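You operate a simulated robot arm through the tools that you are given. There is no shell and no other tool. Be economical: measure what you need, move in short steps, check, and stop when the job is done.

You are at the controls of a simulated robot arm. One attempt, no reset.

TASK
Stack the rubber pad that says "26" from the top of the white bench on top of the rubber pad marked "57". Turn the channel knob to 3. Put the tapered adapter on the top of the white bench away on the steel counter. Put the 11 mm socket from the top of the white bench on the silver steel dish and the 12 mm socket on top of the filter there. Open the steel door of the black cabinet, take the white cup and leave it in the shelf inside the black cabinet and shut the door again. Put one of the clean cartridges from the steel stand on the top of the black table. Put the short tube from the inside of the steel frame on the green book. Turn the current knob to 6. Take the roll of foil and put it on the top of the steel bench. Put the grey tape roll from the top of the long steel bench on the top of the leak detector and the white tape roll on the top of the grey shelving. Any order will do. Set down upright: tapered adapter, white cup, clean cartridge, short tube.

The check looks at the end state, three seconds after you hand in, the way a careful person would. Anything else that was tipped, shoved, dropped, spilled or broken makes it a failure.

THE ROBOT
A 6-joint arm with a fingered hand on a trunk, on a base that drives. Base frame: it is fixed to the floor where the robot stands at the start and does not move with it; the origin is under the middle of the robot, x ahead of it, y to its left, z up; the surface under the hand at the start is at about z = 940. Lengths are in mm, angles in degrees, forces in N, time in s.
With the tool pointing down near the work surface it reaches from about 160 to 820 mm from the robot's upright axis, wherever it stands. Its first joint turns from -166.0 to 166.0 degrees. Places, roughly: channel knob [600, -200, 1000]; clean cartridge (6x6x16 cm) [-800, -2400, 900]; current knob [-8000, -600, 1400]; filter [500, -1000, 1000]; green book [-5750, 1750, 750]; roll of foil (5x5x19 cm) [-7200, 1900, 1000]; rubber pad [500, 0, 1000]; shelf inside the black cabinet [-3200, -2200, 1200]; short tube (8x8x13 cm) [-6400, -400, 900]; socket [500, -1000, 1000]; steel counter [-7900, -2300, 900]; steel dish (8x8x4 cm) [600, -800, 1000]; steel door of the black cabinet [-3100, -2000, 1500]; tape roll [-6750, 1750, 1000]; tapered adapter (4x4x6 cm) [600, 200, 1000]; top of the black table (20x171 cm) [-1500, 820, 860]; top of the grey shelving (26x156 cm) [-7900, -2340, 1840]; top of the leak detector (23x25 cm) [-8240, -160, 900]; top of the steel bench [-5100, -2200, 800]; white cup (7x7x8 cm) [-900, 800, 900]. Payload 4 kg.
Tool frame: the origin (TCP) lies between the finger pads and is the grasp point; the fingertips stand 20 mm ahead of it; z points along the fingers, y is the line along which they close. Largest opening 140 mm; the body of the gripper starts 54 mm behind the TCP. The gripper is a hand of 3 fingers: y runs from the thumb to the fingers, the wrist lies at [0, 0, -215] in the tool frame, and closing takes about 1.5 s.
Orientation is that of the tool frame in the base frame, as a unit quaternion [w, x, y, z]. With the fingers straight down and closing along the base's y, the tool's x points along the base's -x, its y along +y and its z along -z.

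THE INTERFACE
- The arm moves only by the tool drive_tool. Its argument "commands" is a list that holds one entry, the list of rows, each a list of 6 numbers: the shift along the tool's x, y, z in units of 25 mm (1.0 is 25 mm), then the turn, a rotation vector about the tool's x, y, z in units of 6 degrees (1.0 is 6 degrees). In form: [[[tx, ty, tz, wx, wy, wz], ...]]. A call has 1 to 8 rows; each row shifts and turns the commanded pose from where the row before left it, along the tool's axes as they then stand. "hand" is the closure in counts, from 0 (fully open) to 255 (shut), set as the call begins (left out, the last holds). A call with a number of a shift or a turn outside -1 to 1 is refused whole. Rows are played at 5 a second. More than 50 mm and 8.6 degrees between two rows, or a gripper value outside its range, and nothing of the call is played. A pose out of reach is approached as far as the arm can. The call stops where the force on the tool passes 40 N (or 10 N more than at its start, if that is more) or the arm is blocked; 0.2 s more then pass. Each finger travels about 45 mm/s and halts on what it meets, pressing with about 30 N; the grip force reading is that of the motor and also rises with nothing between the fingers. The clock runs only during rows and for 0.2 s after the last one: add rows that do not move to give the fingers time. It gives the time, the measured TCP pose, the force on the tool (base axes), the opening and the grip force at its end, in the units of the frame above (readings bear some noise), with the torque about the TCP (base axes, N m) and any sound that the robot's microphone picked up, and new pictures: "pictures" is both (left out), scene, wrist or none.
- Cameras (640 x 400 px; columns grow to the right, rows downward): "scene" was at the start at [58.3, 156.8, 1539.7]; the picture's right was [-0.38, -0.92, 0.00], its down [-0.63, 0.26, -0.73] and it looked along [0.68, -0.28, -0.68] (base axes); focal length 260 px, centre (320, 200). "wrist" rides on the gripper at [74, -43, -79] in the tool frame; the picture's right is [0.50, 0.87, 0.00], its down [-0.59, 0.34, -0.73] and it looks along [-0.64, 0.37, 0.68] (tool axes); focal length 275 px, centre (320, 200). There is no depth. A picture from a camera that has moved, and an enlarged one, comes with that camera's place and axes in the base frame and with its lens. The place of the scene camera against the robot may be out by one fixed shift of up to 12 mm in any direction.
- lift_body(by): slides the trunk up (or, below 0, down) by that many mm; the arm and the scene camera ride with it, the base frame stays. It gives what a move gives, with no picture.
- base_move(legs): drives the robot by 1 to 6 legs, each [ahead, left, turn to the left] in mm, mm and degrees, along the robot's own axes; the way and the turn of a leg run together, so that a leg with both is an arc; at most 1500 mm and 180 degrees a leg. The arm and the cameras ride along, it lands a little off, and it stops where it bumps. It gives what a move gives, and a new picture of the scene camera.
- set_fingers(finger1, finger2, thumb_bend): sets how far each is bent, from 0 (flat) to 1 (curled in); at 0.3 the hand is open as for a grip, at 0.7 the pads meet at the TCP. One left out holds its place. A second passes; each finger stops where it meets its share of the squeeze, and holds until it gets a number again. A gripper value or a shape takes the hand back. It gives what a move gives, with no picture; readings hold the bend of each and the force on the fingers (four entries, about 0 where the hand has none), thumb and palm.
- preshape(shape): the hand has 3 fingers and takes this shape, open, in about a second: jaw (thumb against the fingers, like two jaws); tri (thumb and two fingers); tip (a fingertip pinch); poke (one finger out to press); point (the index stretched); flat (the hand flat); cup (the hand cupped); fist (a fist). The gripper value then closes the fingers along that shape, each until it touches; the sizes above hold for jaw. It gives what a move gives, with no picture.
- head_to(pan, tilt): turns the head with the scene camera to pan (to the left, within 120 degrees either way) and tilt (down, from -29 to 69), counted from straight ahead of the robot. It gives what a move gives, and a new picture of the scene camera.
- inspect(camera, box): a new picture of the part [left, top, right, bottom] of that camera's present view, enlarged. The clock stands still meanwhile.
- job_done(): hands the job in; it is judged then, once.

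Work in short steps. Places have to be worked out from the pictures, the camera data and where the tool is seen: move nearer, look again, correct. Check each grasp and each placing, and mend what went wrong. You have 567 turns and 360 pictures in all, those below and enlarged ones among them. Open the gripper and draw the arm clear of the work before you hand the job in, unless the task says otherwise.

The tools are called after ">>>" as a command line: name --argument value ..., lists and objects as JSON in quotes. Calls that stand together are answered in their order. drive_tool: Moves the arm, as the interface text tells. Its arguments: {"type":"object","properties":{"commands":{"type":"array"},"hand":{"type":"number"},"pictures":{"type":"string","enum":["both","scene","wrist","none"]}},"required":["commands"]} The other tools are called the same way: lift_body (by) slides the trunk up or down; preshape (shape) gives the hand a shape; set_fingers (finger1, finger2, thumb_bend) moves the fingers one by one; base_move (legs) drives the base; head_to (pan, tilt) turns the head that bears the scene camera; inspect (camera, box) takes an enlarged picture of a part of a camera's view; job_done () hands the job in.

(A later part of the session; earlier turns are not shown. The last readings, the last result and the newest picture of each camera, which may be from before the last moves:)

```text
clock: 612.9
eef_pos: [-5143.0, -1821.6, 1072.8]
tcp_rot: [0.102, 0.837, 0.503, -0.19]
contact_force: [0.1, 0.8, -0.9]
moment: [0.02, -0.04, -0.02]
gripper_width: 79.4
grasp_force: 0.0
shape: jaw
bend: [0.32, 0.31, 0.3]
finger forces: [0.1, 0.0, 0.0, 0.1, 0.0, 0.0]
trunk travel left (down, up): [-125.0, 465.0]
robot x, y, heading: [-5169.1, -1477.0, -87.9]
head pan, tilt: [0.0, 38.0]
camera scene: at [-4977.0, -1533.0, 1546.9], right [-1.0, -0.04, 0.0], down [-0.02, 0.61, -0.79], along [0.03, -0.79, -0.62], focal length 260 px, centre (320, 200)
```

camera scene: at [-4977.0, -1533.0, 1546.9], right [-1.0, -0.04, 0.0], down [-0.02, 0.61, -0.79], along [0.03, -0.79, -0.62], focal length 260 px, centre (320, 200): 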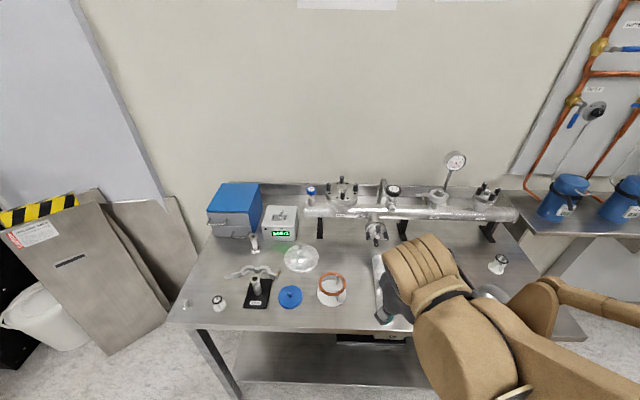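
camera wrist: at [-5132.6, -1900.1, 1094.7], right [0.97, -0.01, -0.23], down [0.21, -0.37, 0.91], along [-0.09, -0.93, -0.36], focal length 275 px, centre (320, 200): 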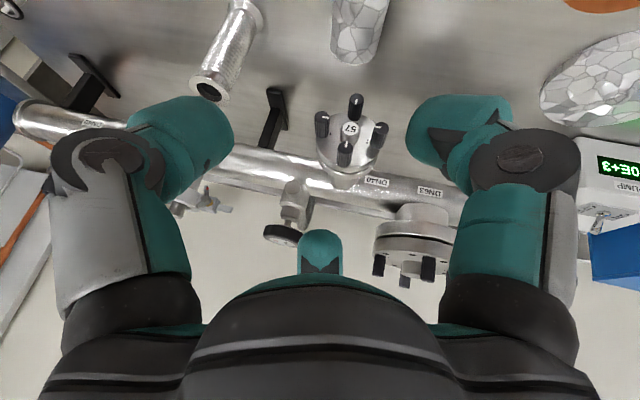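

>>> base_move --legs '[[-200, 0, -2]]'

>>> inspect --camera "scene" --box '[290, 170, 480, 300]'

```text
clock: 614.5
eef_pos: [-5156.3, -1618.5, 1072.2]
tcp_rot: [0.1, 0.845, 0.49, -0.192]
contact_force: [-0.1, -0.5, -1.0]
moment: [-0.03, -0.02, -0.01]
gripper_width: 79.3
grasp_force: 0.0
shape: jaw
bend: [0.32, 0.31, 0.3]
finger forces: [0.1, 0.1, 0.0, 0.0, 0.0, 0.0]
trunk travel left (down, up): [-125.0, 465.0]
robot x, y, heading: [-5172.5, -1271.0, -89.6]
head pan, tilt: [0.0, 38.0]
camera scene: at [-4983.0, -1333.8, 1546.9], right [-1.0, -0.01, 0.0], down [0.0, 0.62, -0.79], along [0.01, -0.79, -0.62], focal length 260 px, centre (320, 200)
```

scene: 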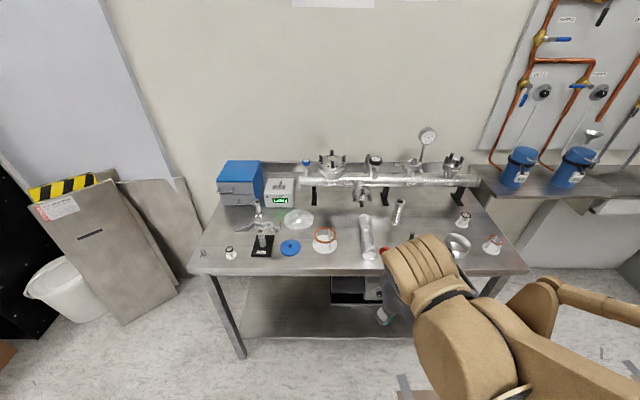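

```text
3.08 times, centred on (385, 235) of scene
camera zoom: at [-4983.0, -1333.8, 1546.9], right [-1.0, -0.01, 0.0], down [0.0, 0.62, -0.79], along [0.01, -0.79, -0.62], focal length 800 px, centre (120, 92)
```

zoom: 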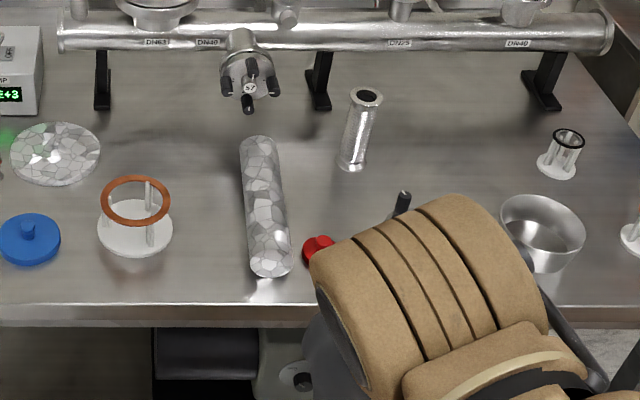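

The foil rests on the steel bench. Next the short tube. I turn to face +y and look at the centre table.

>>> base_move --legs '[[-150, 0, 0], [0, 0, 180]]'

>>> head_to --pan 50 --tilt 25

>>> head_to --pan 5 --tilt 25

```text
clock: 623.1
eef_pos: [-5171.6, -768.3, 1071.9]
tcp_rot: [0.195, -0.463, 0.86, 0.093]
contact_force: [-0.5, 0.0, 0.7]
moment: [-0.01, 0.03, 0.0]
gripper_width: 79.5
grasp_force: 0.1
shape: jaw
bend: [0.32, 0.31, 0.3]
finger forces: [0.0, 0.0, 0.1, 0.0, 0.0, 0.0]
trunk travel left (down, up): [-125.0, 465.0]
robot x, y, heading: [-5175.5, -1123.7, 86.7]
head pan, tilt: [0.0, 38.0]
camera scene: at [-5360.4, -1042.6, 1546.9], right [1.0, -0.06, 0.0], down [-0.04, -0.61, -0.79], along [0.05, 0.79, -0.62], focal length 260 px, centre (320, 200)
```

scene: 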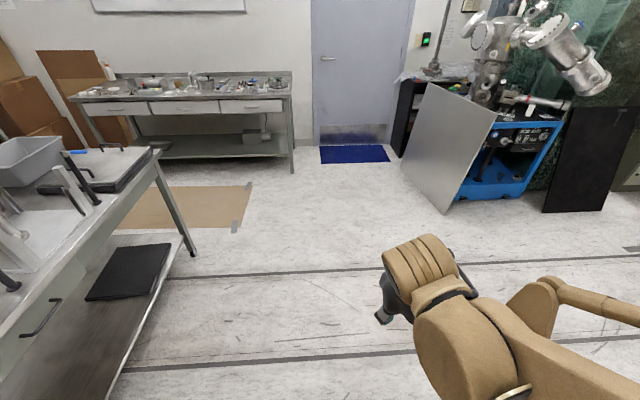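

```text
clock: 624.3
eef_pos: [-5171.2, -767.8, 1072.1]
tcp_rot: [0.195, -0.462, 0.86, 0.093]
contact_force: [0.1, 0.1, -0.6]
moment: [0.02, 0.02, -0.01]
gripper_width: 79.3
grasp_force: 0.0
shape: jaw
bend: [0.32, 0.31, 0.3]
finger forces: [0.0, 0.1, 0.0, 0.1, 0.0, 0.0]
trunk travel left (down, up): [-125.0, 465.0]
robot x, y, heading: [-5175.5, -1121.3, 86.6]
head pan, tilt: [50.0, 25.0]
camera scene: at [-5432.4, -1065.4, 1567.2], right [0.69, 0.73, 0.0], down [0.31, -0.29, -0.91], along [-0.66, 0.62, -0.42], focal length 260 px, centre (320, 200)
```

scene: 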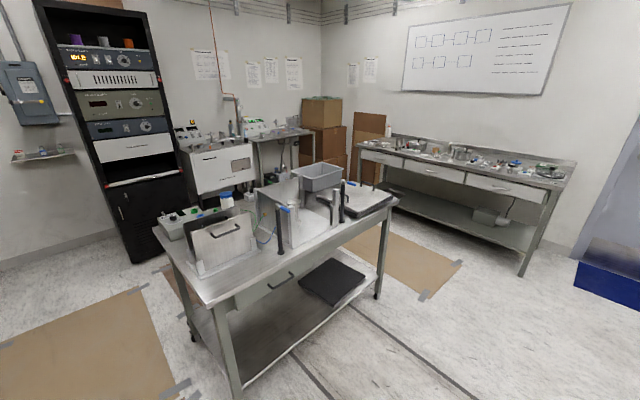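

```text
clock: 625.4
eef_pos: [-5171.4, -767.5, 1071.3]
tcp_rot: [0.195, -0.462, 0.86, 0.093]
contact_force: [-0.6, -0.2, 0.3]
moment: [-0.01, -0.05, -0.02]
gripper_width: 79.6
grasp_force: 0.2
shape: jaw
bend: [0.32, 0.31, 0.3]
finger forces: [0.0, 0.0, 0.0, 0.0, 0.1, 0.1]
trunk travel left (down, up): [-125.0, 465.0]
robot x, y, heading: [-5175.4, -1118.6, 86.9]
head pan, tilt: [5.0, 25.0]
camera scene: at [-5368.2, -1036.6, 1567.2], right [1.0, 0.03, 0.0], down [0.01, -0.42, -0.91], along [-0.03, 0.91, -0.42], focal length 260 px, centre (320, 200)
```

scene: 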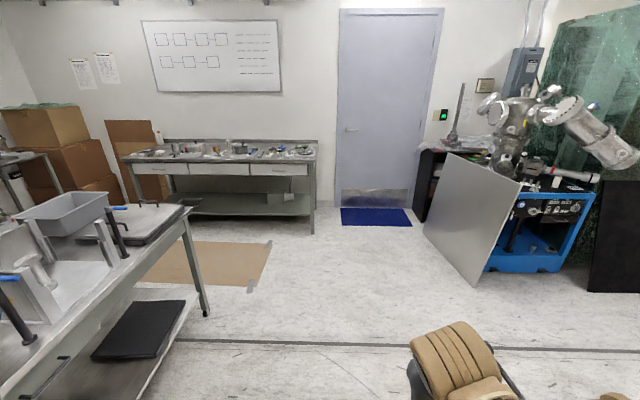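

>>> inspect --camera "scene" --box '[200, 120, 340, 220]'

```text
4.00 times, centred on (270, 170) of scene
camera zoom: at [-5368.2, -1036.6, 1567.2], right [1.0, 0.03, 0.0], down [0.01, -0.42, -0.91], along [-0.03, 0.91, -0.42], focal length 1040 px, centre (520, 320)
```

zoom: 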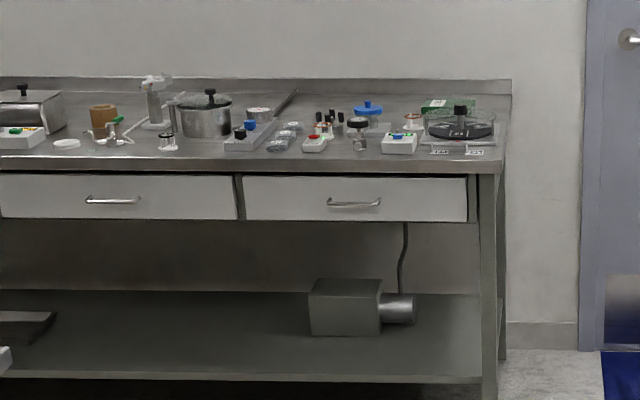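

The green book is at the bench's right end, toward the back. First the tube: I drive to the east side of the centre table, facing it.

>>> base_move --legs '[[0, 0, 93.4], [380, -700, 0]]'

>>> head_to --pan 0 --tilt 38

```text
clock: 633.5
eef_pos: [-5915.0, -469.8, 1071.5]
tcp_rot: [-0.065, 0.944, -0.251, -0.206]
contact_force: [0.9, 0.0, 0.3]
moment: [0.03, 0.0, 0.01]
gripper_width: 79.4
grasp_force: 0.1
shape: jaw
bend: [0.32, 0.31, 0.3]
finger forces: [0.0, 0.0, 0.0, 0.0, 0.0, 0.0]
trunk travel left (down, up): [-125.0, 465.0]
robot x, y, heading: [-5562.1, -449.5, -179.5]
head pan, tilt: [5.0, 25.0]
camera scene: at [-5632.5, -651.9, 1567.2], right [-0.09, 1.0, 0.0], down [0.42, 0.04, -0.91], along [-0.9, -0.08, -0.42], focal length 260 px, centre (320, 200)
```

scene: 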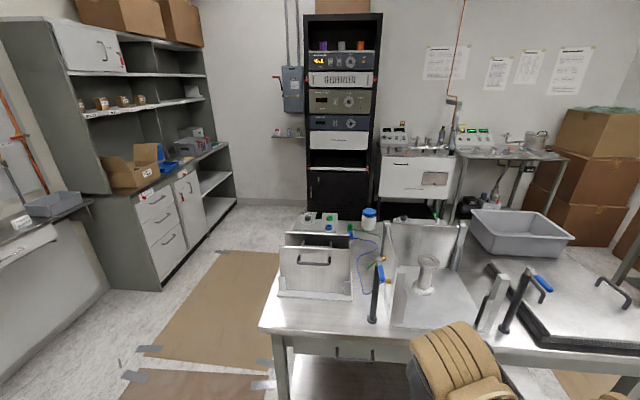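

```text
clock: 634.3
eef_pos: [-5913.8, -470.5, 1070.9]
tcp_rot: [-0.066, 0.944, -0.251, -0.205]
contact_force: [-0.3, 0.3, -0.4]
moment: [-0.02, 0.03, -0.02]
gripper_width: 79.3
grasp_force: 0.1
shape: jaw
bend: [0.32, 0.31, 0.3]
finger forces: [0.0, 0.0, 0.0, 0.0, 0.1, 0.0]
trunk travel left (down, up): [-125.0, 465.0]
robot x, y, heading: [-5563.4, -452.4, -179.6]
head pan, tilt: [0.0, 38.0]
camera scene: at [-5627.0, -644.2, 1546.9], right [-0.01, 1.0, 0.0], down [0.62, 0.0, -0.79], along [-0.79, -0.01, -0.62], focal length 260 px, centre (320, 200)
```

scene: 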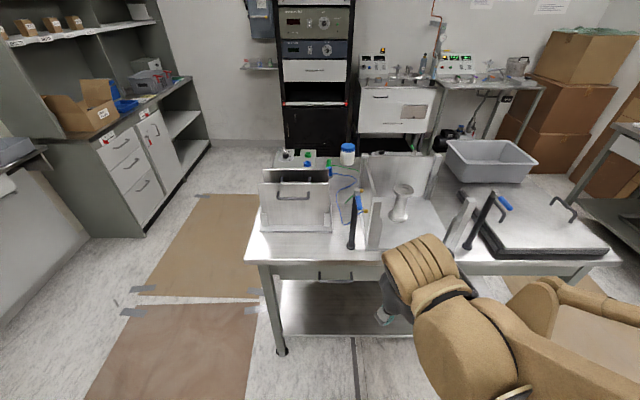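

>>> inspect --camera "scene" --box '[330, 140, 520, 270]'

>>> drive_tool --commands '[[[0, 0, 0, 0, 0, 0]]]' --pictures "wrist"

```text
3.08 times, centred on (425, 205) of scene
camera zoom: at [-5627.0, -644.2, 1546.9], right [-0.01, 1.0, 0.0], down [0.62, 0.0, -0.79], along [-0.79, -0.01, -0.62], focal length 800 px, centre (-3, 185)
```

zoom: 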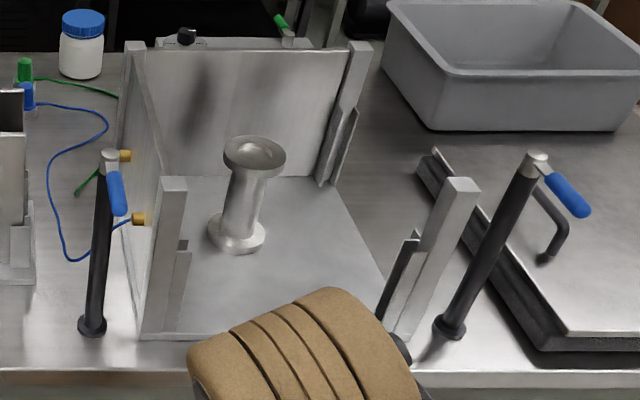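

```text
clock: 634.7
eef_pos: [-5914.6, -472.3, 1071.6]
tcp_rot: [-0.066, 0.944, -0.25, -0.206]
contact_force: [-0.4, -0.5, -0.3]
moment: [0.0, -0.03, 0.01]
gripper_width: 79.3
grasp_force: 0.1
shape: jaw
bend: [0.32, 0.31, 0.3]
finger forces: [0.0, 0.0, 0.1, 0.0, 0.0, 0.1]
trunk travel left (down, up): [-125.0, 465.0]
robot x, y, heading: [-5560.6, -452.2, -179.5]
head pan, tilt: [0.0, 38.0]
camera wrist: at [-5806.0, -484.7, 1113.5], right [-0.04, -0.97, -0.23], down [-0.37, -0.2, 0.91], along [-0.93, 0.12, -0.36], focal length 275 px, centre (320, 200)
```

wrist: 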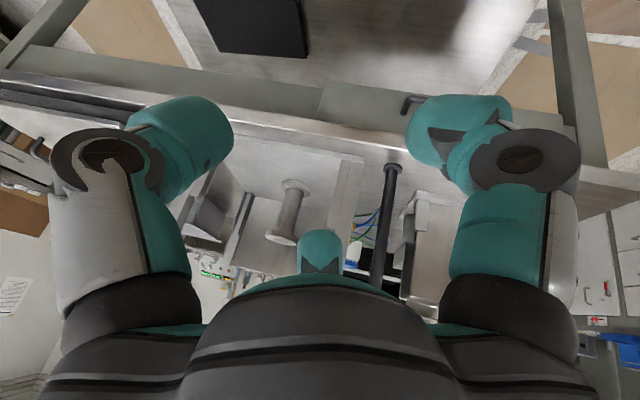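

The tube stands at ≈(-6379,-356) in the frame (posts to z≈1055). I raise and straighten the hand, then drive closer.

>>> drive_tool --commands '[[[-0.3, 0, -0.8, -0.407, 0, -0.914], [-0.3, 0, -0.8, -0.407, 0, -0.914], [-0.3, 0, -0.8, -0.407, 0, -0.914], [-0.3, 0, -0.8, -0.407, 0, -0.914], [-0.3, 0, -0.8, -0.407, 0, -0.914], [-0.3, 0, -0.8, 0, 1, 0], [0, 0, -0.8, 0, 1, 0], [0, 0, 0, 0, 1, 0]]]' --hand 62 --pictures "none"

>>> drive_tool --commands '[[[0, 0, 0, 0, 0.85, 0], [0, 0, 0, 0, 0, 0]]]' --pictures "none"

>>> base_move --legs '[[190, 0, 0]]'

>>> drive_tool --commands '[[[0, 0, 0, 0, 0, 0]]]' --pictures "wrist"

```text
clock: 636.5
eef_pos: [-5901.8, -474.9, 1217.4]
tcp_rot: [-0.013, 0.998, 0.0, -0.054]
contact_force: [-0.3, -0.2, 0.6]
moment: [0.01, -0.01, 0.0]
gripper_width: 105.4
grasp_force: 0.0
shape: jaw
bend: [0.25, 0.25, 0.24]
finger forces: [0.0, 0.1, 0.0, 0.1, 0.1, 0.0]
trunk travel left (down, up): [-125.0, 465.0]
robot x, y, heading: [-5562.8, -454.3, -179.7]
head pan, tilt: [0.0, 38.0]
```

```text
clock: 637.1
eef_pos: [-5901.1, -475.8, 1218.5]
tcp_rot: [-0.012, 1.0, 0.0, -0.009]
contact_force: [0.4, 0.1, -1.0]
moment: [0.01, 0.01, 0.01]
gripper_width: 105.8
grasp_force: 0.0
shape: jaw
bend: [0.25, 0.25, 0.24]
finger forces: [0.1, 0.1, 0.0, 0.0, 0.0, 0.0]
trunk travel left (down, up): [-125.0, 465.0]
robot x, y, heading: [-5562.6, -451.7, -179.4]
head pan, tilt: [0.0, 38.0]
```

```text
clock: 638.6
eef_pos: [-6092.2, -480.3, 1217.9]
tcp_rot: [-0.013, 1.0, 0.004, -0.009]
contact_force: [0.1, -0.3, 0.3]
moment: [0.0, -0.03, 0.04]
gripper_width: 105.6
grasp_force: 0.0
shape: jaw
bend: [0.25, 0.25, 0.24]
finger forces: [0.0, 0.1, 0.0, 0.0, 0.1, 0.1]
trunk travel left (down, up): [-125.0, 465.0]
robot x, y, heading: [-5758.4, -456.3, -179.1]
head pan, tilt: [0.0, 38.0]
camera scene: at [-5819.4, -646.9, 1546.8], right [-0.02, 1.0, 0.0], down [0.62, 0.01, -0.79], along [-0.79, -0.01, -0.62], focal length 260 px, centre (320, 200)
```

scene: 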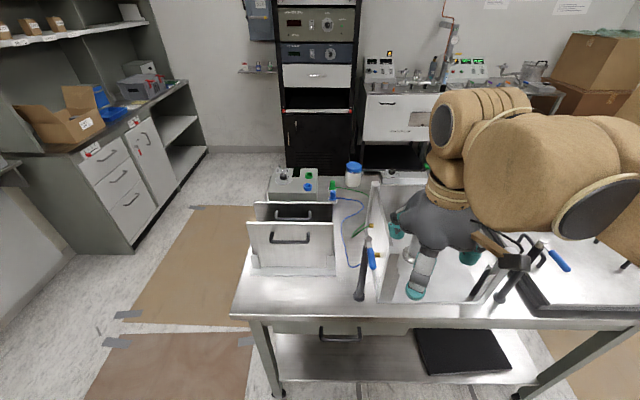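

```text
clock: 639.0
eef_pos: [-6094.0, -479.3, 1216.9]
tcp_rot: [-0.013, 1.0, 0.004, -0.01]
contact_force: [-0.2, 0.1, -0.3]
moment: [-0.04, 0.01, -0.02]
gripper_width: 105.4
grasp_force: 0.2
shape: jaw
bend: [0.25, 0.25, 0.24]
finger forces: [0.0, 0.1, 0.0, 0.0, 0.0, 0.0]
trunk travel left (down, up): [-125.0, 465.0]
robot x, y, heading: [-5751.0, -458.1, -179.0]
head pan, tilt: [0.0, 38.0]
camera wrist: at [-6018.2, -438.8, 1297.2], right [0.51, -0.86, -0.03], down [-0.57, -0.36, 0.74], along [-0.65, -0.36, -0.68], focal length 275 px, centre (320, 200)
```

wrist: 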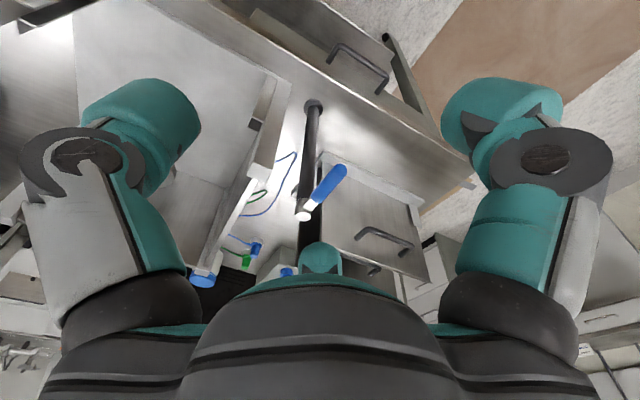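

>>> drive_tool --commands '[[[-0.95, -0.413, 0, 0, 0, 0], [-0.95, -0.413, 0, 0, 0, 0], [-0.95, -0.413, 0, 0, 0, 0], [-0.95, -0.413, 0, 0, 0, 0], [-0.95, -0.413, 0, 0, 0, 0], [-0.95, -0.413, 0, 0, 0, 0]]]' --pictures "none"

>>> drive_tool --commands '[[[-0.95, -0.413, 0, 0, 0, 0], [-0.95, -0.413, 0, 0, 0, 0], [-0.95, -0.413, 0, 0, 0, 0], [-0.95, -0.413, 0.5, 0, 0, 0], [-0.95, -0.413, 0.5, 0, 0, 0], [0, 0, 0, 0, 0, 0]]]' --pictures "wrist"

```text
clock: 640.4
eef_pos: [-6236.8, -420.1, 1223.0]
tcp_rot: [-0.012, 1.0, 0.004, -0.009]
contact_force: [-0.2, 0.1, 0.9]
moment: [0.03, -0.01, 0.01]
gripper_width: 105.7
grasp_force: 0.1
shape: jaw
bend: [0.25, 0.25, 0.24]
finger forces: [0.1, 0.2, 0.1, 0.0, 0.0, 0.1]
trunk travel left (down, up): [-125.0, 465.0]
robot x, y, heading: [-5755.7, -454.8, -179.0]
head pan, tilt: [0.0, 38.0]
```

```text
clock: 641.8
eef_pos: [-6356.7, -367.6, 1201.7]
tcp_rot: [-0.012, 1.0, 0.004, -0.01]
contact_force: [0.0, 0.7, 0.7]
moment: [-0.01, -0.01, 0.0]
gripper_width: 105.7
grasp_force: 0.1
shape: jaw
bend: [0.25, 0.25, 0.24]
finger forces: [0.0, 0.1, 0.0, 0.0, 0.0, 0.0]
trunk travel left (down, up): [-125.0, 465.0]
robot x, y, heading: [-5753.6, -451.7, -179.3]
head pan, tilt: [0.0, 38.0]
camera wrist: at [-6282.0, -327.7, 1281.2], right [0.51, -0.86, -0.03], down [-0.57, -0.36, 0.74], along [-0.65, -0.36, -0.68], focal length 275 px, centre (320, 200)
```

wrist: 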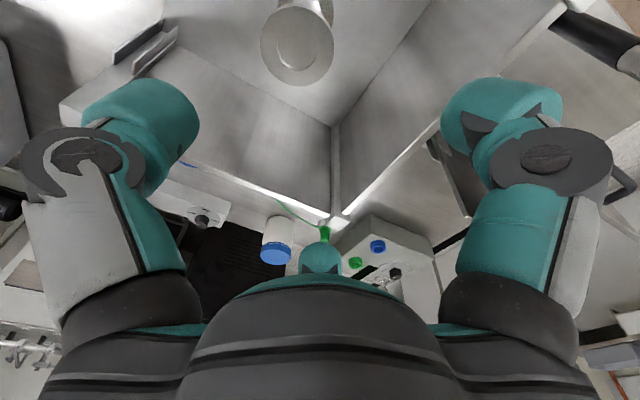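

>>> drive_tool --commands '[[[-0.51, -0.33, 0.5, 0, 0, 0], [-0.51, -0.33, 0.5, 0, 0, 0], [0, 0, 1, 0, 0, 0], [0, 0, 1, 0, 0, 0], [0, 0, 1, 0, 0, 0], [0, 0, 1, 0, 0, 0], [0, 0, 0, 0, 0, 0]]]' --pictures "wrist"

```text
clock: 643.4
eef_pos: [-6383.8, -348.5, 1075.2]
tcp_rot: [-0.012, 1.0, 0.004, -0.009]
contact_force: [0.2, 0.3, -0.6]
moment: [-0.01, -0.01, 0.0]
gripper_width: 105.5
grasp_force: 0.1
shape: jaw
bend: [0.25, 0.25, 0.23]
finger forces: [0.1, 0.0, 0.0, 0.0, 0.1, 0.0]
trunk travel left (down, up): [-125.0, 465.0]
robot x, y, heading: [-5758.2, -453.9, -179.1]
head pan, tilt: [0.0, 38.0]
camera wrist: at [-6309.3, -307.9, 1154.8], right [0.51, -0.86, -0.03], down [-0.57, -0.36, 0.74], along [-0.65, -0.36, -0.68], focal length 275 px, centre (320, 200)
```

wrist: 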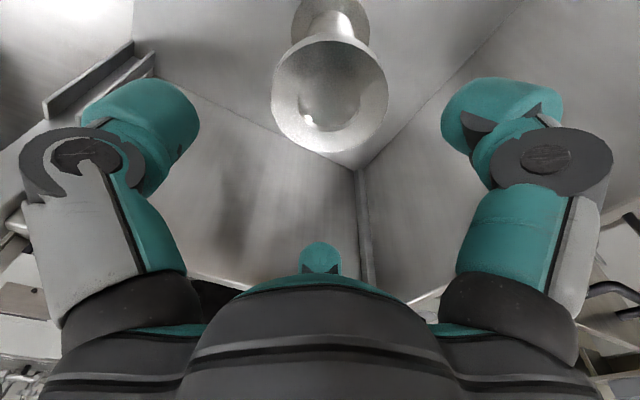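

Well centred. I descend around it to the neck and close.

>>> drive_tool --commands '[[[0.05, 0.12, 1, 0, 0, 0], [0, 0, 1, 0, 0, 0], [0, 0, 1, 0, 0, 0], [0, 0, 1, 0, 0, 0], [0, 0, 1, 0, 0, 0], [0, 0, 0.3, 0, 0, 0]]]' --pictures "wrist"

>>> drive_tool --commands '[[[0, 0, 0, 0, 0, 0], [0, 0, 0, 0, 0, 0], [0, 0, 0, 0, 0, 0], [0, 0, 0, 0, 0, 0], [0, 0, 0, 0, 0, 0], [0, 0, 0, 0, 0, 0], [0, 0, 0, 0, 0, 0]]]' --hand 255 --pictures "wrist"

```text
clock: 644.8
eef_pos: [-6383.7, -348.4, 945.6]
tcp_rot: [-0.012, 1.0, 0.005, -0.01]
contact_force: [2.5, -1.3, 4.2]
moment: [0.0, 0.04, 0.01]
gripper_width: 105.7
grasp_force: 0.1
shape: jaw
bend: [0.25, 0.25, 0.23]
finger forces: [3.2, 0.4, 0.1, 0.0, 0.0, 1.2]
trunk travel left (down, up): [-125.0, 465.0]
robot x, y, heading: [-5752.2, -453.7, -178.9]
head pan, tilt: [0.0, 38.0]
camera wrist: at [-6308.7, -307.4, 1023.4], right [0.51, -0.86, -0.03], down [-0.57, -0.36, 0.74], along [-0.65, -0.36, -0.68], focal length 275 px, centre (320, 200)
```

wrist: 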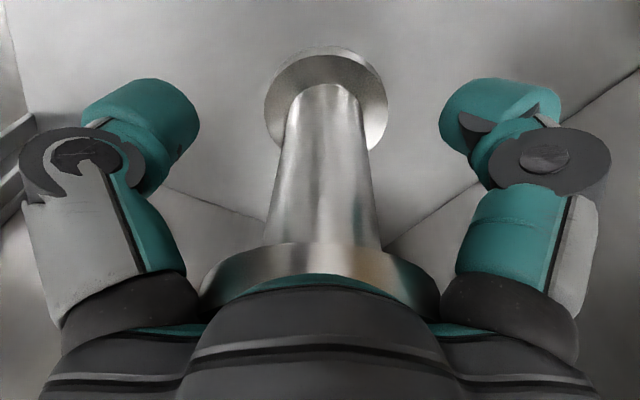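

```text
clock: 646.4
eef_pos: [-6383.6, -349.1, 944.6]
tcp_rot: [-0.013, 1.0, 0.005, -0.011]
contact_force: [-8.4, 2.8, 21.0]
moment: [0.65, 1.36, 0.05]
gripper_width: 33.5
grasp_force: 30.0
shape: jaw
bend: [0.4, 0.61, 0.47]
finger forces: [33.5, 62.5, 0.1, 0.0, 42.0, 0.7]
trunk travel left (down, up): [-125.0, 465.0]
robot x, y, heading: [-5756.7, -452.3, -179.4]
head pan, tilt: [0.0, 38.0]
camera wrist: at [-6308.6, -307.0, 1024.3], right [0.51, -0.86, -0.03], down [-0.57, -0.36, 0.74], along [-0.65, -0.36, -0.67], focal length 275 px, centre (320, 200)
```

wrist: 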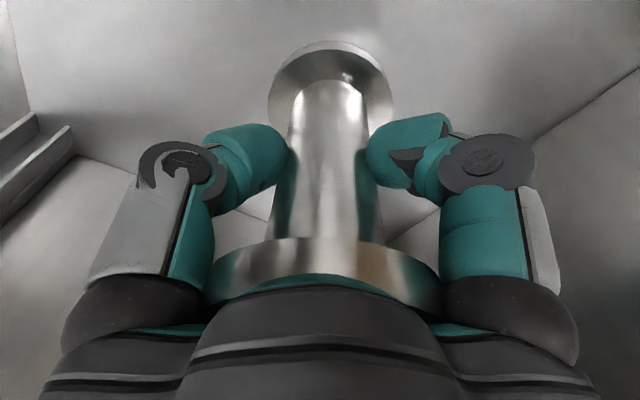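

Firm grip on the neck. I lift it out of the frame.

>>> drive_tool --commands '[[[0, 0, -0.5, 0, 0, 0], [0, 0, -1, 0, 0, 0], [0, 0, -1, 0, 0, 0], [0, 0, -1, 0, 0, 0], [0, 0, -1, 0, 0, 0], [0, 0, -1, 0, 0, 0], [0, 0, -1, 0, 0, 0], [0, 0, -1, 0, 0, 0]]]' --pictures "both"

```text
clock: 648.2
eef_pos: [-6383.9, -350.6, 1133.7]
tcp_rot: [-0.012, 1.0, 0.004, -0.009]
contact_force: [-0.2, 1.2, -7.9]
moment: [-0.02, 0.08, -0.02]
gripper_width: 32.7
grasp_force: 29.8
shape: jaw
bend: [0.39, 0.61, 0.48]
finger forces: [31.1, 58.1, 0.0, 0.0, 39.3, 0.8]
trunk travel left (down, up): [-125.0, 465.0]
robot x, y, heading: [-5752.1, -456.5, -179.0]
head pan, tilt: [0.0, 38.0]
camera scene: at [-5818.9, -646.7, 1546.8], right [-0.02, 1.0, 0.0], down [0.62, 0.01, -0.79], along [-0.79, -0.01, -0.62], focal length 260 px, centre (320, 200)
camera wrist: at [-6308.4, -308.7, 1212.6], right [0.51, -0.86, -0.03], down [-0.57, -0.36, 0.74], along [-0.65, -0.36, -0.68], focal length 275 px, centre (320, 200)
```

scene: 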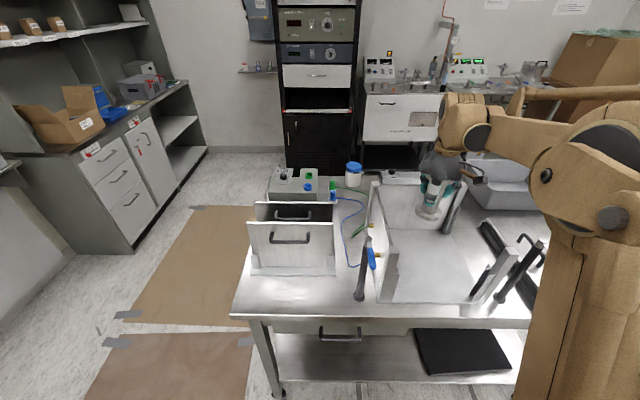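
wrist: 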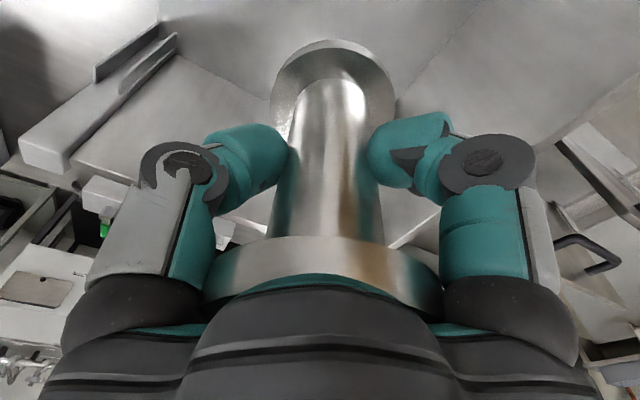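

I raise another 100 mm to clear the posts, then retract.

>>> drive_tool --commands '[[[0, 0, -1, 0, 0, 0], [0, 0, -1, 0, 0, 0], [0, 0, -1, 0, 0, 0], [0, 0, -1, 0, 0, 0], [1, 0, 0, 0, 0, 0], [1, 0, 0, 0, 0, 0], [1, 0, 0, 0, 0, 0], [1, 0, 0, 0, 0, 0]]]' --pictures "none"

>>> drive_tool --commands '[[[1, 0, 0, 0, 0, 0], [1, 0, 0, 0, 0, 0], [1, 0, 0, 0, 0, 0], [1, 0, 0, 0, 0, 0], [1, 0, 0, 0, 0, 0], [1, 0, 0, 0, 0, 0], [1, 0, 0, 0, 0, 0]]]' --pictures "none"

>>> base_move --legs '[[-420, 0, 0], [0, 0, -90]]'

>>> head_to --pan 0 --tilt 25

```text
clock: 650.0
eef_pos: [-6279.1, -355.6, 1228.5]
tcp_rot: [-0.012, 1.0, 0.005, -0.01]
contact_force: [-0.1, -0.3, -7.3]
moment: [-0.01, 0.03, 0.04]
gripper_width: 33.2
grasp_force: 30.2
shape: jaw
bend: [0.39, 0.61, 0.48]
finger forces: [31.8, 57.2, 0.0, 0.0, 39.3, 0.9]
trunk travel left (down, up): [-125.0, 465.0]
robot x, y, heading: [-5755.4, -456.4, -179.1]
head pan, tilt: [0.0, 38.0]
```

```text
clock: 651.6
eef_pos: [-6106.3, -353.2, 1227.8]
tcp_rot: [-0.012, 1.0, 0.005, -0.01]
contact_force: [0.8, 0.0, -7.9]
moment: [0.01, 0.07, 0.01]
gripper_width: 32.9
grasp_force: 29.9
shape: jaw
bend: [0.39, 0.61, 0.48]
finger forces: [32.4, 56.5, 0.0, 0.0, 39.5, 1.0]
trunk travel left (down, up): [-125.0, 465.0]
robot x, y, heading: [-5756.8, -450.8, -179.0]
head pan, tilt: [0.0, 38.0]
```

```text
clock: 658.1
eef_pos: [-5230.8, -94.4, 1225.5]
tcp_rot: [-0.015, 0.708, -0.706, 0.002]
contact_force: [0.1, 0.2, -8.1]
moment: [0.02, -0.01, 0.01]
gripper_width: 32.6
grasp_force: 30.3
shape: jaw
bend: [0.39, 0.61, 0.48]
finger forces: [29.7, 54.4, 0.0, 0.0, 38.6, 1.1]
trunk travel left (down, up): [-125.0, 465.0]
robot x, y, heading: [-5329.6, -446.9, 90.6]
head pan, tilt: [0.0, 38.0]
camera scene: at [-5521.4, -381.0, 1546.8], right [1.0, 0.01, 0.0], down [0.01, -0.62, -0.79], along [-0.01, 0.79, -0.62], focal length 260 px, centre (320, 200)
```

scene: 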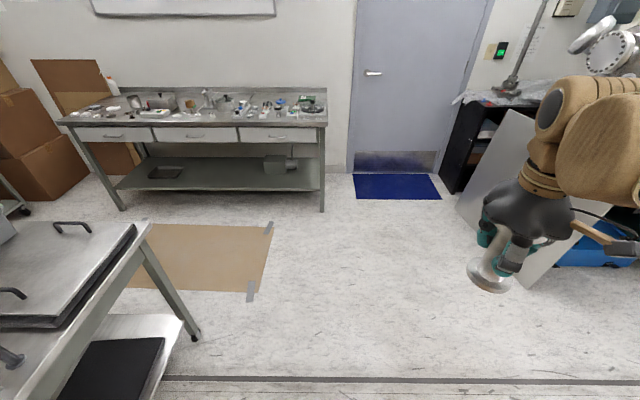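

```text
clock: 658.9
eef_pos: [-5230.6, -93.3, 1226.4]
tcp_rot: [-0.015, 0.708, -0.706, 0.002]
contact_force: [-0.4, -0.7, -8.1]
moment: [0.03, -0.03, -0.02]
gripper_width: 32.7
grasp_force: 29.9
shape: jaw
bend: [0.39, 0.61, 0.48]
finger forces: [29.7, 54.3, 0.1, 0.0, 38.7, 1.0]
trunk travel left (down, up): [-125.0, 465.0]
robot x, y, heading: [-5330.5, -444.8, 90.5]
head pan, tilt: [0.0, 25.0]
camera scene: at [-5521.5, -375.2, 1567.1], right [1.0, 0.01, 0.0], down [0.0, -0.42, -0.91], along [-0.01, 0.91, -0.42], focal length 260 px, centre (320, 200)
```

scene: 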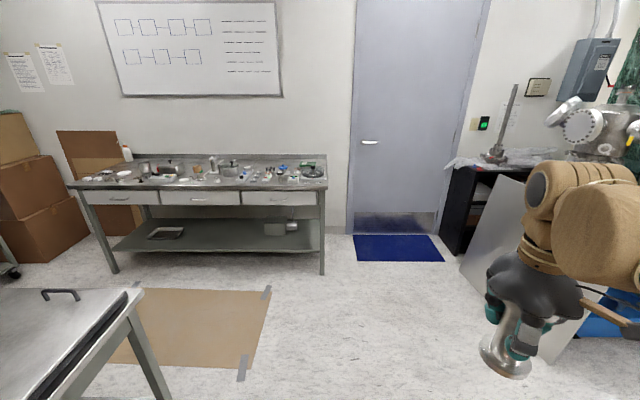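

I drive to the bench's right end.

>>> base_move --legs '[[1000, 0, 0], [300, 300, 0]]'

>>> head_to --pan 0 --tilt 35

>>> inspect --camera "scene" --box '[230, 150, 430, 290]'

```text
clock: 666.3
eef_pos: [-5548.7, 1217.8, 1224.8]
tcp_rot: [-0.015, 0.708, -0.706, 0.003]
contact_force: [-0.2, 0.1, -8.8]
moment: [0.04, 0.0, 0.02]
gripper_width: 32.5
grasp_force: 29.9
shape: jaw
bend: [0.39, 0.61, 0.48]
finger forces: [30.0, 54.4, 0.0, 0.1, 38.6, 0.9]
trunk travel left (down, up): [-125.0, 465.0]
robot x, y, heading: [-5650.8, 865.5, 90.7]
head pan, tilt: [0.0, 25.0]
camera scene: at [-5839.4, 937.0, 1567.1], right [1.0, 0.01, 0.0], down [0.0, -0.42, -0.91], along [-0.01, 0.91, -0.42], focal length 260 px, centre (320, 200)
```

scene: 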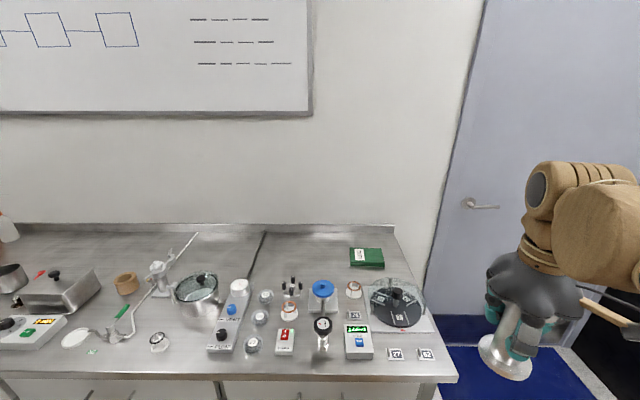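

```text
clock: 667.0
eef_pos: [-5547.9, 1217.7, 1227.5]
tcp_rot: [-0.015, 0.708, -0.706, 0.002]
contact_force: [-0.5, 0.0, -7.7]
moment: [0.05, 0.02, -0.02]
gripper_width: 32.5
grasp_force: 29.8
shape: jaw
bend: [0.39, 0.61, 0.48]
finger forces: [29.9, 54.3, 0.0, 0.1, 38.7, 1.0]
trunk travel left (down, up): [-125.0, 465.0]
robot x, y, heading: [-5653.6, 867.5, 90.7]
head pan, tilt: [0.0, 35.0]
camera scene: at [-5838.8, 932.4, 1551.4], right [1.0, 0.01, 0.0], down [0.01, -0.57, -0.82], along [-0.01, 0.82, -0.57], focal length 260 px, centre (320, 200)
```

scene: 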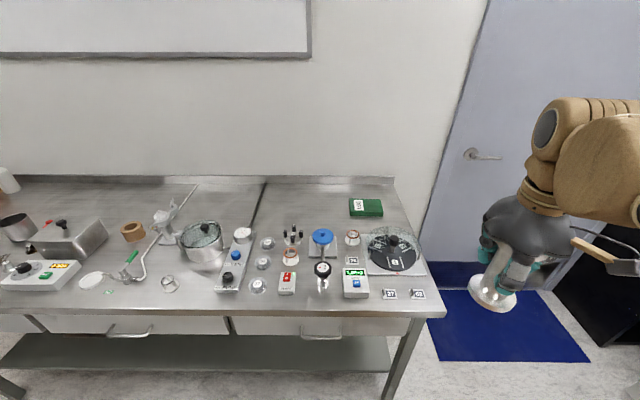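

```text
2.86 times, centred on (330, 220) of scene
camera zoom: at [-5838.8, 932.4, 1551.4], right [1.0, 0.01, 0.0], down [0.01, -0.57, -0.82], along [-0.01, 0.82, -0.57], focal length 743 px, centre (291, 143)
```

zoom: 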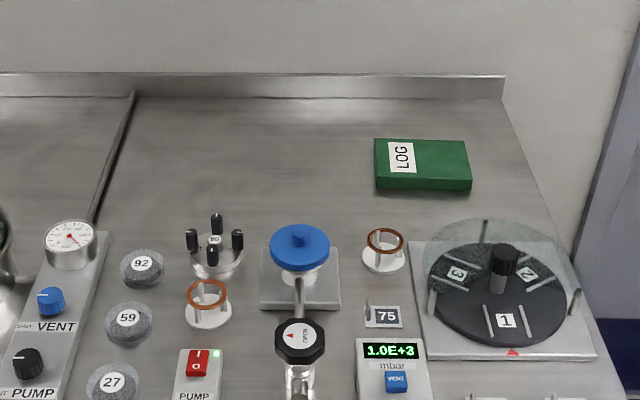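

Book "LOG" centre ≈(-5652,1836), top z≈877. I drive 160 mm closer and bring the tube over it, keeping the hand vertical.

>>> base_move --legs '[[160, 0, -0.7]]'

>>> drive_tool --commands '[[[-1, 0.45, 0, 0, 0, 0], [-1, 0.45, 0, 0, 0, 0], [-1, 0.45, 0, 0, 0, 0], [-1, 0.45, 0, 0, 0, 0], [-1, 0.45, 0, 0, 0, 0], [-1, 0.45, 0, 0, 0, 0], [-1, 0.45, 0, 0, 0, 0], [-1, 0.45, 0, 0, 0, 0]]]' --pictures "none"

>>> drive_tool --commands '[[[-1, 0, 0.5, 0, 0, 0], [-1, 0, 0.5, 0, 0, 0], [-1, 0, 0.5, 0, 0, 0], [-1, 0, 0.5, 0, 0, 0], [-1, 0, 0.5, 0, 0, 0], [-1, 0, 0.5, 0, 0, 0], [-1, 0, 0.5, 0, 0, 0], [-1, 0, 0.5, 0, 0, 0]]]' --pictures "both"

```text
clock: 668.4
eef_pos: [-5543.7, 1375.5, 1225.1]
tcp_rot: [0.015, -0.704, 0.71, -0.002]
contact_force: [-1.0, 0.5, -8.1]
moment: [0.0, -0.02, 0.0]
gripper_width: 32.6
grasp_force: 30.0
shape: jaw
bend: [0.39, 0.61, 0.48]
finger forces: [30.1, 54.4, 0.0, 0.0, 38.6, 1.1]
trunk travel left (down, up): [-125.0, 465.0]
robot x, y, heading: [-5652.2, 1024.4, 89.9]
head pan, tilt: [0.0, 35.0]
camera scene: at [-5838.6, 1094.3, 1551.3], right [1.0, 0.0, 0.0], down [0.0, -0.57, -0.82], along [0.0, 0.82, -0.57], focal length 260 px, centre (320, 200)
```

scene: 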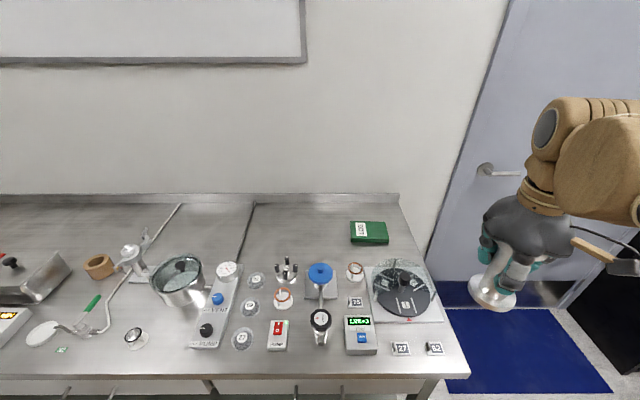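

```text
clock: 670.2
eef_pos: [-5634.6, 1573.2, 1224.9]
tcp_rot: [0.016, -0.705, 0.709, -0.003]
contact_force: [0.1, 0.9, -8.2]
moment: [0.02, -0.03, 0.01]
gripper_width: 32.4
grasp_force: 30.2
shape: jaw
bend: [0.39, 0.62, 0.48]
finger forces: [30.6, 53.5, 0.0, 0.0, 38.5, 1.1]
trunk travel left (down, up): [-125.0, 465.0]
robot x, y, heading: [-5649.6, 1024.0, 89.9]
head pan, tilt: [0.0, 35.0]
```

```text
clock: 672.0
eef_pos: [-5629.3, 1778.3, 1131.8]
tcp_rot: [0.015, -0.704, 0.71, -0.002]
contact_force: [0.0, -0.2, -7.2]
moment: [0.06, -0.01, -0.02]
gripper_width: 32.5
grasp_force: 30.1
shape: jaw
bend: [0.39, 0.62, 0.48]
finger forces: [30.8, 52.6, 0.1, 0.0, 38.4, 1.0]
trunk travel left (down, up): [-125.0, 465.0]
robot x, y, heading: [-5645.6, 1024.7, 90.0]
head pan, tilt: [0.0, 35.0]
camera scene: at [-5838.8, 1094.9, 1551.3], right [1.0, 0.0, 0.0], down [0.0, -0.57, -0.82], along [0.0, 0.82, -0.57], focal length 260 px, centre (320, 200)
camera wrist: at [-5590.1, 1702.6, 1210.7], right [-0.87, -0.49, -0.03], down [-0.35, 0.58, 0.74], along [-0.34, 0.65, -0.68], focal length 275 px, centre (320, 200)
```

scene: 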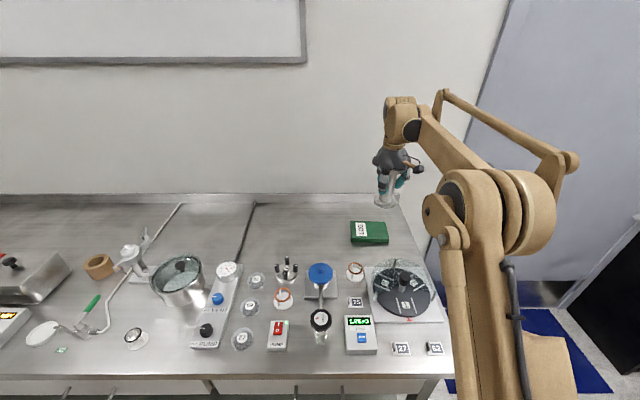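
wrist: 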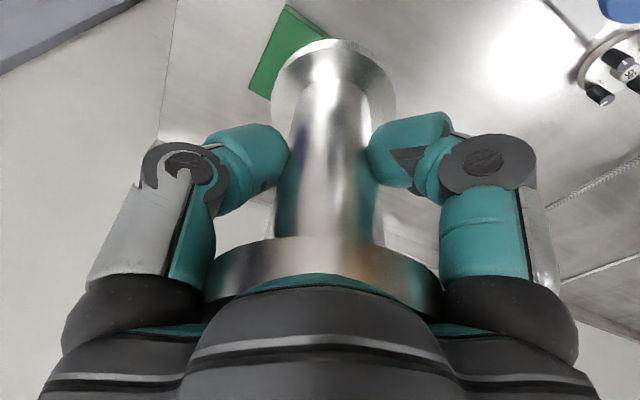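

>>> drive_tool --commands '[[[-0.74, 0.28, 0.5, 0, 0, 0], [-0.74, 0.28, 0.5, 0, 0, 0], [-0.74, 0.28, 0.5, 0, 0, 0], [0, 0, 1, 0, 0, 0], [0, 0, 1, 0, 0, 0], [0, 0, 1, 0, 0, 0], [0, 0, 1, 0, 0, 0], [0, 0, 0, 0, 0, 0]]]' --pictures "both"

>>> inspect --camera "scene" --box '[320, 150, 440, 260]'

```text
clock: 673.8
eef_pos: [-5642.7, 1834.6, 992.9]
tcp_rot: [0.015, -0.704, 0.71, -0.003]
contact_force: [0.6, 0.1, -7.9]
moment: [0.07, -0.04, 0.0]
gripper_width: 32.7
grasp_force: 30.2
shape: jaw
bend: [0.39, 0.62, 0.48]
finger forces: [30.4, 51.9, 0.0, 0.1, 38.3, 1.3]
trunk travel left (down, up): [-125.0, 465.0]
robot x, y, heading: [-5653.7, 1026.1, 89.6]
head pan, tilt: [0.0, 35.0]
camera scene: at [-5838.8, 1093.8, 1551.4], right [1.0, 0.0, 0.0], down [0.0, -0.57, -0.82], along [0.0, 0.82, -0.57], focal length 260 px, centre (320, 200)
camera wrist: at [-5603.7, 1759.4, 1071.3], right [-0.87, -0.49, -0.03], down [-0.35, 0.58, 0.74], along [-0.34, 0.65, -0.68], focal length 275 px, centre (320, 200)
```

scene: 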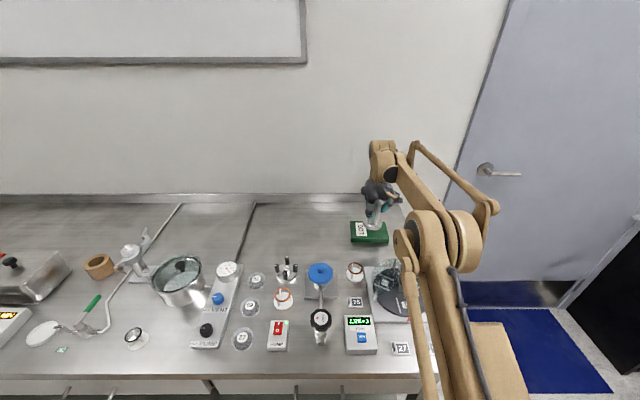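
wrist: 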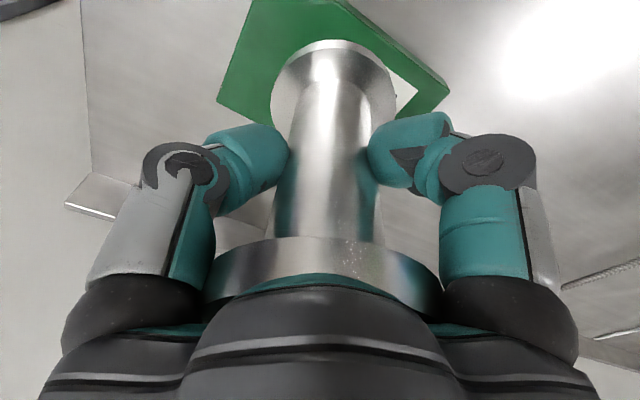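

```text
3.64 times, centred on (380, 205) of scene
camera zoom: at [-5838.8, 1093.8, 1551.4], right [1.0, 0.0, 0.0], down [0.0, -0.57, -0.82], along [0.0, 0.82, -0.57], focal length 946 px, centre (102, 182)
```

zoom: 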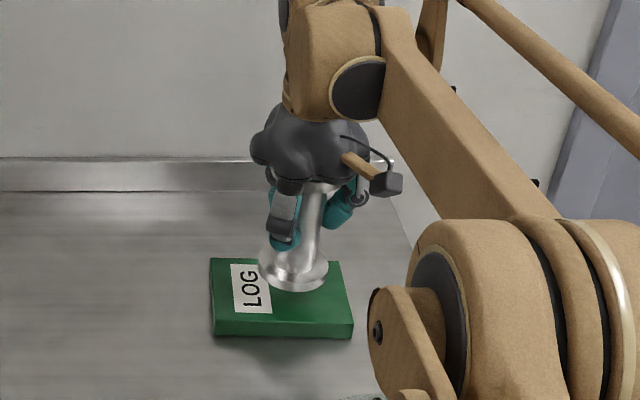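

Nearly centred; I nudge 5 mm back and 8 mm left, then lower to contact.

>>> drive_tool --commands '[[[-0.22, 0.3, 0.5, 0, 0, 0], [0, 0, 0.3, 0, 0, 0], [0, 0, 0.15, 0, 0, 0], [0, 0, 0.12, 0, 0, 0], [0, 0, 0.12, 0, 0, 0], [0, 0, 0.12, 0, 0, 0], [0, 0, 0.12, 0, 0, 0]]]' --pictures "none"

>>> inspect --camera "scene" --box '[320, 150, 440, 260]'

```text
clock: 675.4
eef_pos: [-5650.7, 1842.2, 957.8]
tcp_rot: [0.015, -0.704, 0.71, -0.003]
contact_force: [-0.7, -0.5, -8.0]
moment: [0.05, -0.05, 0.0]
gripper_width: 32.2
grasp_force: 29.7
shape: jaw
bend: [0.39, 0.62, 0.48]
finger forces: [30.4, 51.8, 0.1, 0.0, 38.2, 1.2]
trunk travel left (down, up): [-125.0, 465.0]
robot x, y, heading: [-5650.2, 1024.8, 89.9]
head pan, tilt: [0.0, 35.0]
```

```text
3.64 times, centred on (380, 205) of scene
camera zoom: at [-5838.8, 1093.9, 1551.3], right [1.0, 0.0, 0.0], down [0.0, -0.57, -0.82], along [0.0, 0.82, -0.57], focal length 946 px, centre (102, 182)
```

zoom: 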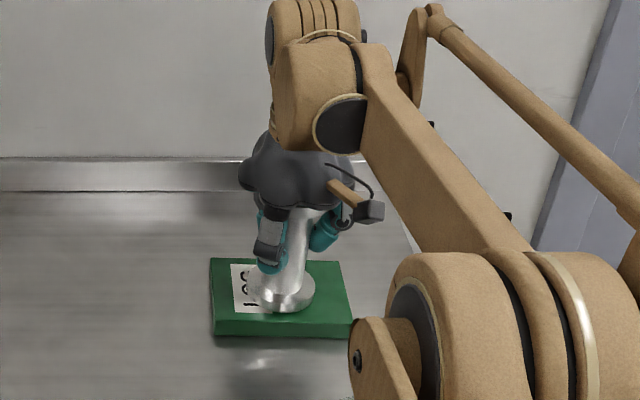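

It is slightly near the front edge, so I shift 8 mm further back and lower.

>>> drive_tool --commands '[[[-0.32, 0, 0, 0, 0, 0], [0, 0, 0.1, 0, 0, 0], [0, 0, 0.1, 0, 0, 0], [0, 0, 0.1, 0, 0, 0], [0, 0, 0.1, 0, 0, 0], [0, 0, 0.1, 0, 0, 0], [0, 0, 0.1, 0, 0, 0]]]' --pictures "none"

>>> inspect --camera "scene" --box '[320, 150, 440, 260]'

```text
clock: 676.6
eef_pos: [-5652.3, 1848.1, 953.5]
tcp_rot: [0.018, -0.705, 0.709, 0.0]
contact_force: [-0.2, 2.4, 27.4]
moment: [0.98, -0.75, 0.11]
gripper_width: 32.4
grasp_force: 29.7
shape: jaw
bend: [0.4, 0.62, 0.48]
finger forces: [38.8, 53.4, 0.0, 0.0, 42.6, 2.4]
trunk travel left (down, up): [-125.0, 465.0]
robot x, y, heading: [-5649.3, 1026.4, 90.1]
head pan, tilt: [0.0, 35.0]
stopped in row 5: the force on the tool passed its limit at 44 N (the readings are from after the stop); the commanded pose is now the measured one
```

```text
3.64 times, centred on (380, 205) of scene
camera zoom: at [-5838.9, 1089.2, 1551.8], right [1.0, 0.0, 0.0], down [0.0, -0.57, -0.82], along [0.0, 0.82, -0.57], focal length 946 px, centre (102, 182)
```

zoom: 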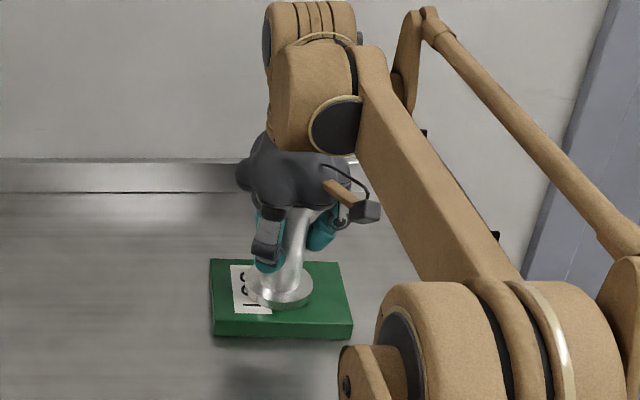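

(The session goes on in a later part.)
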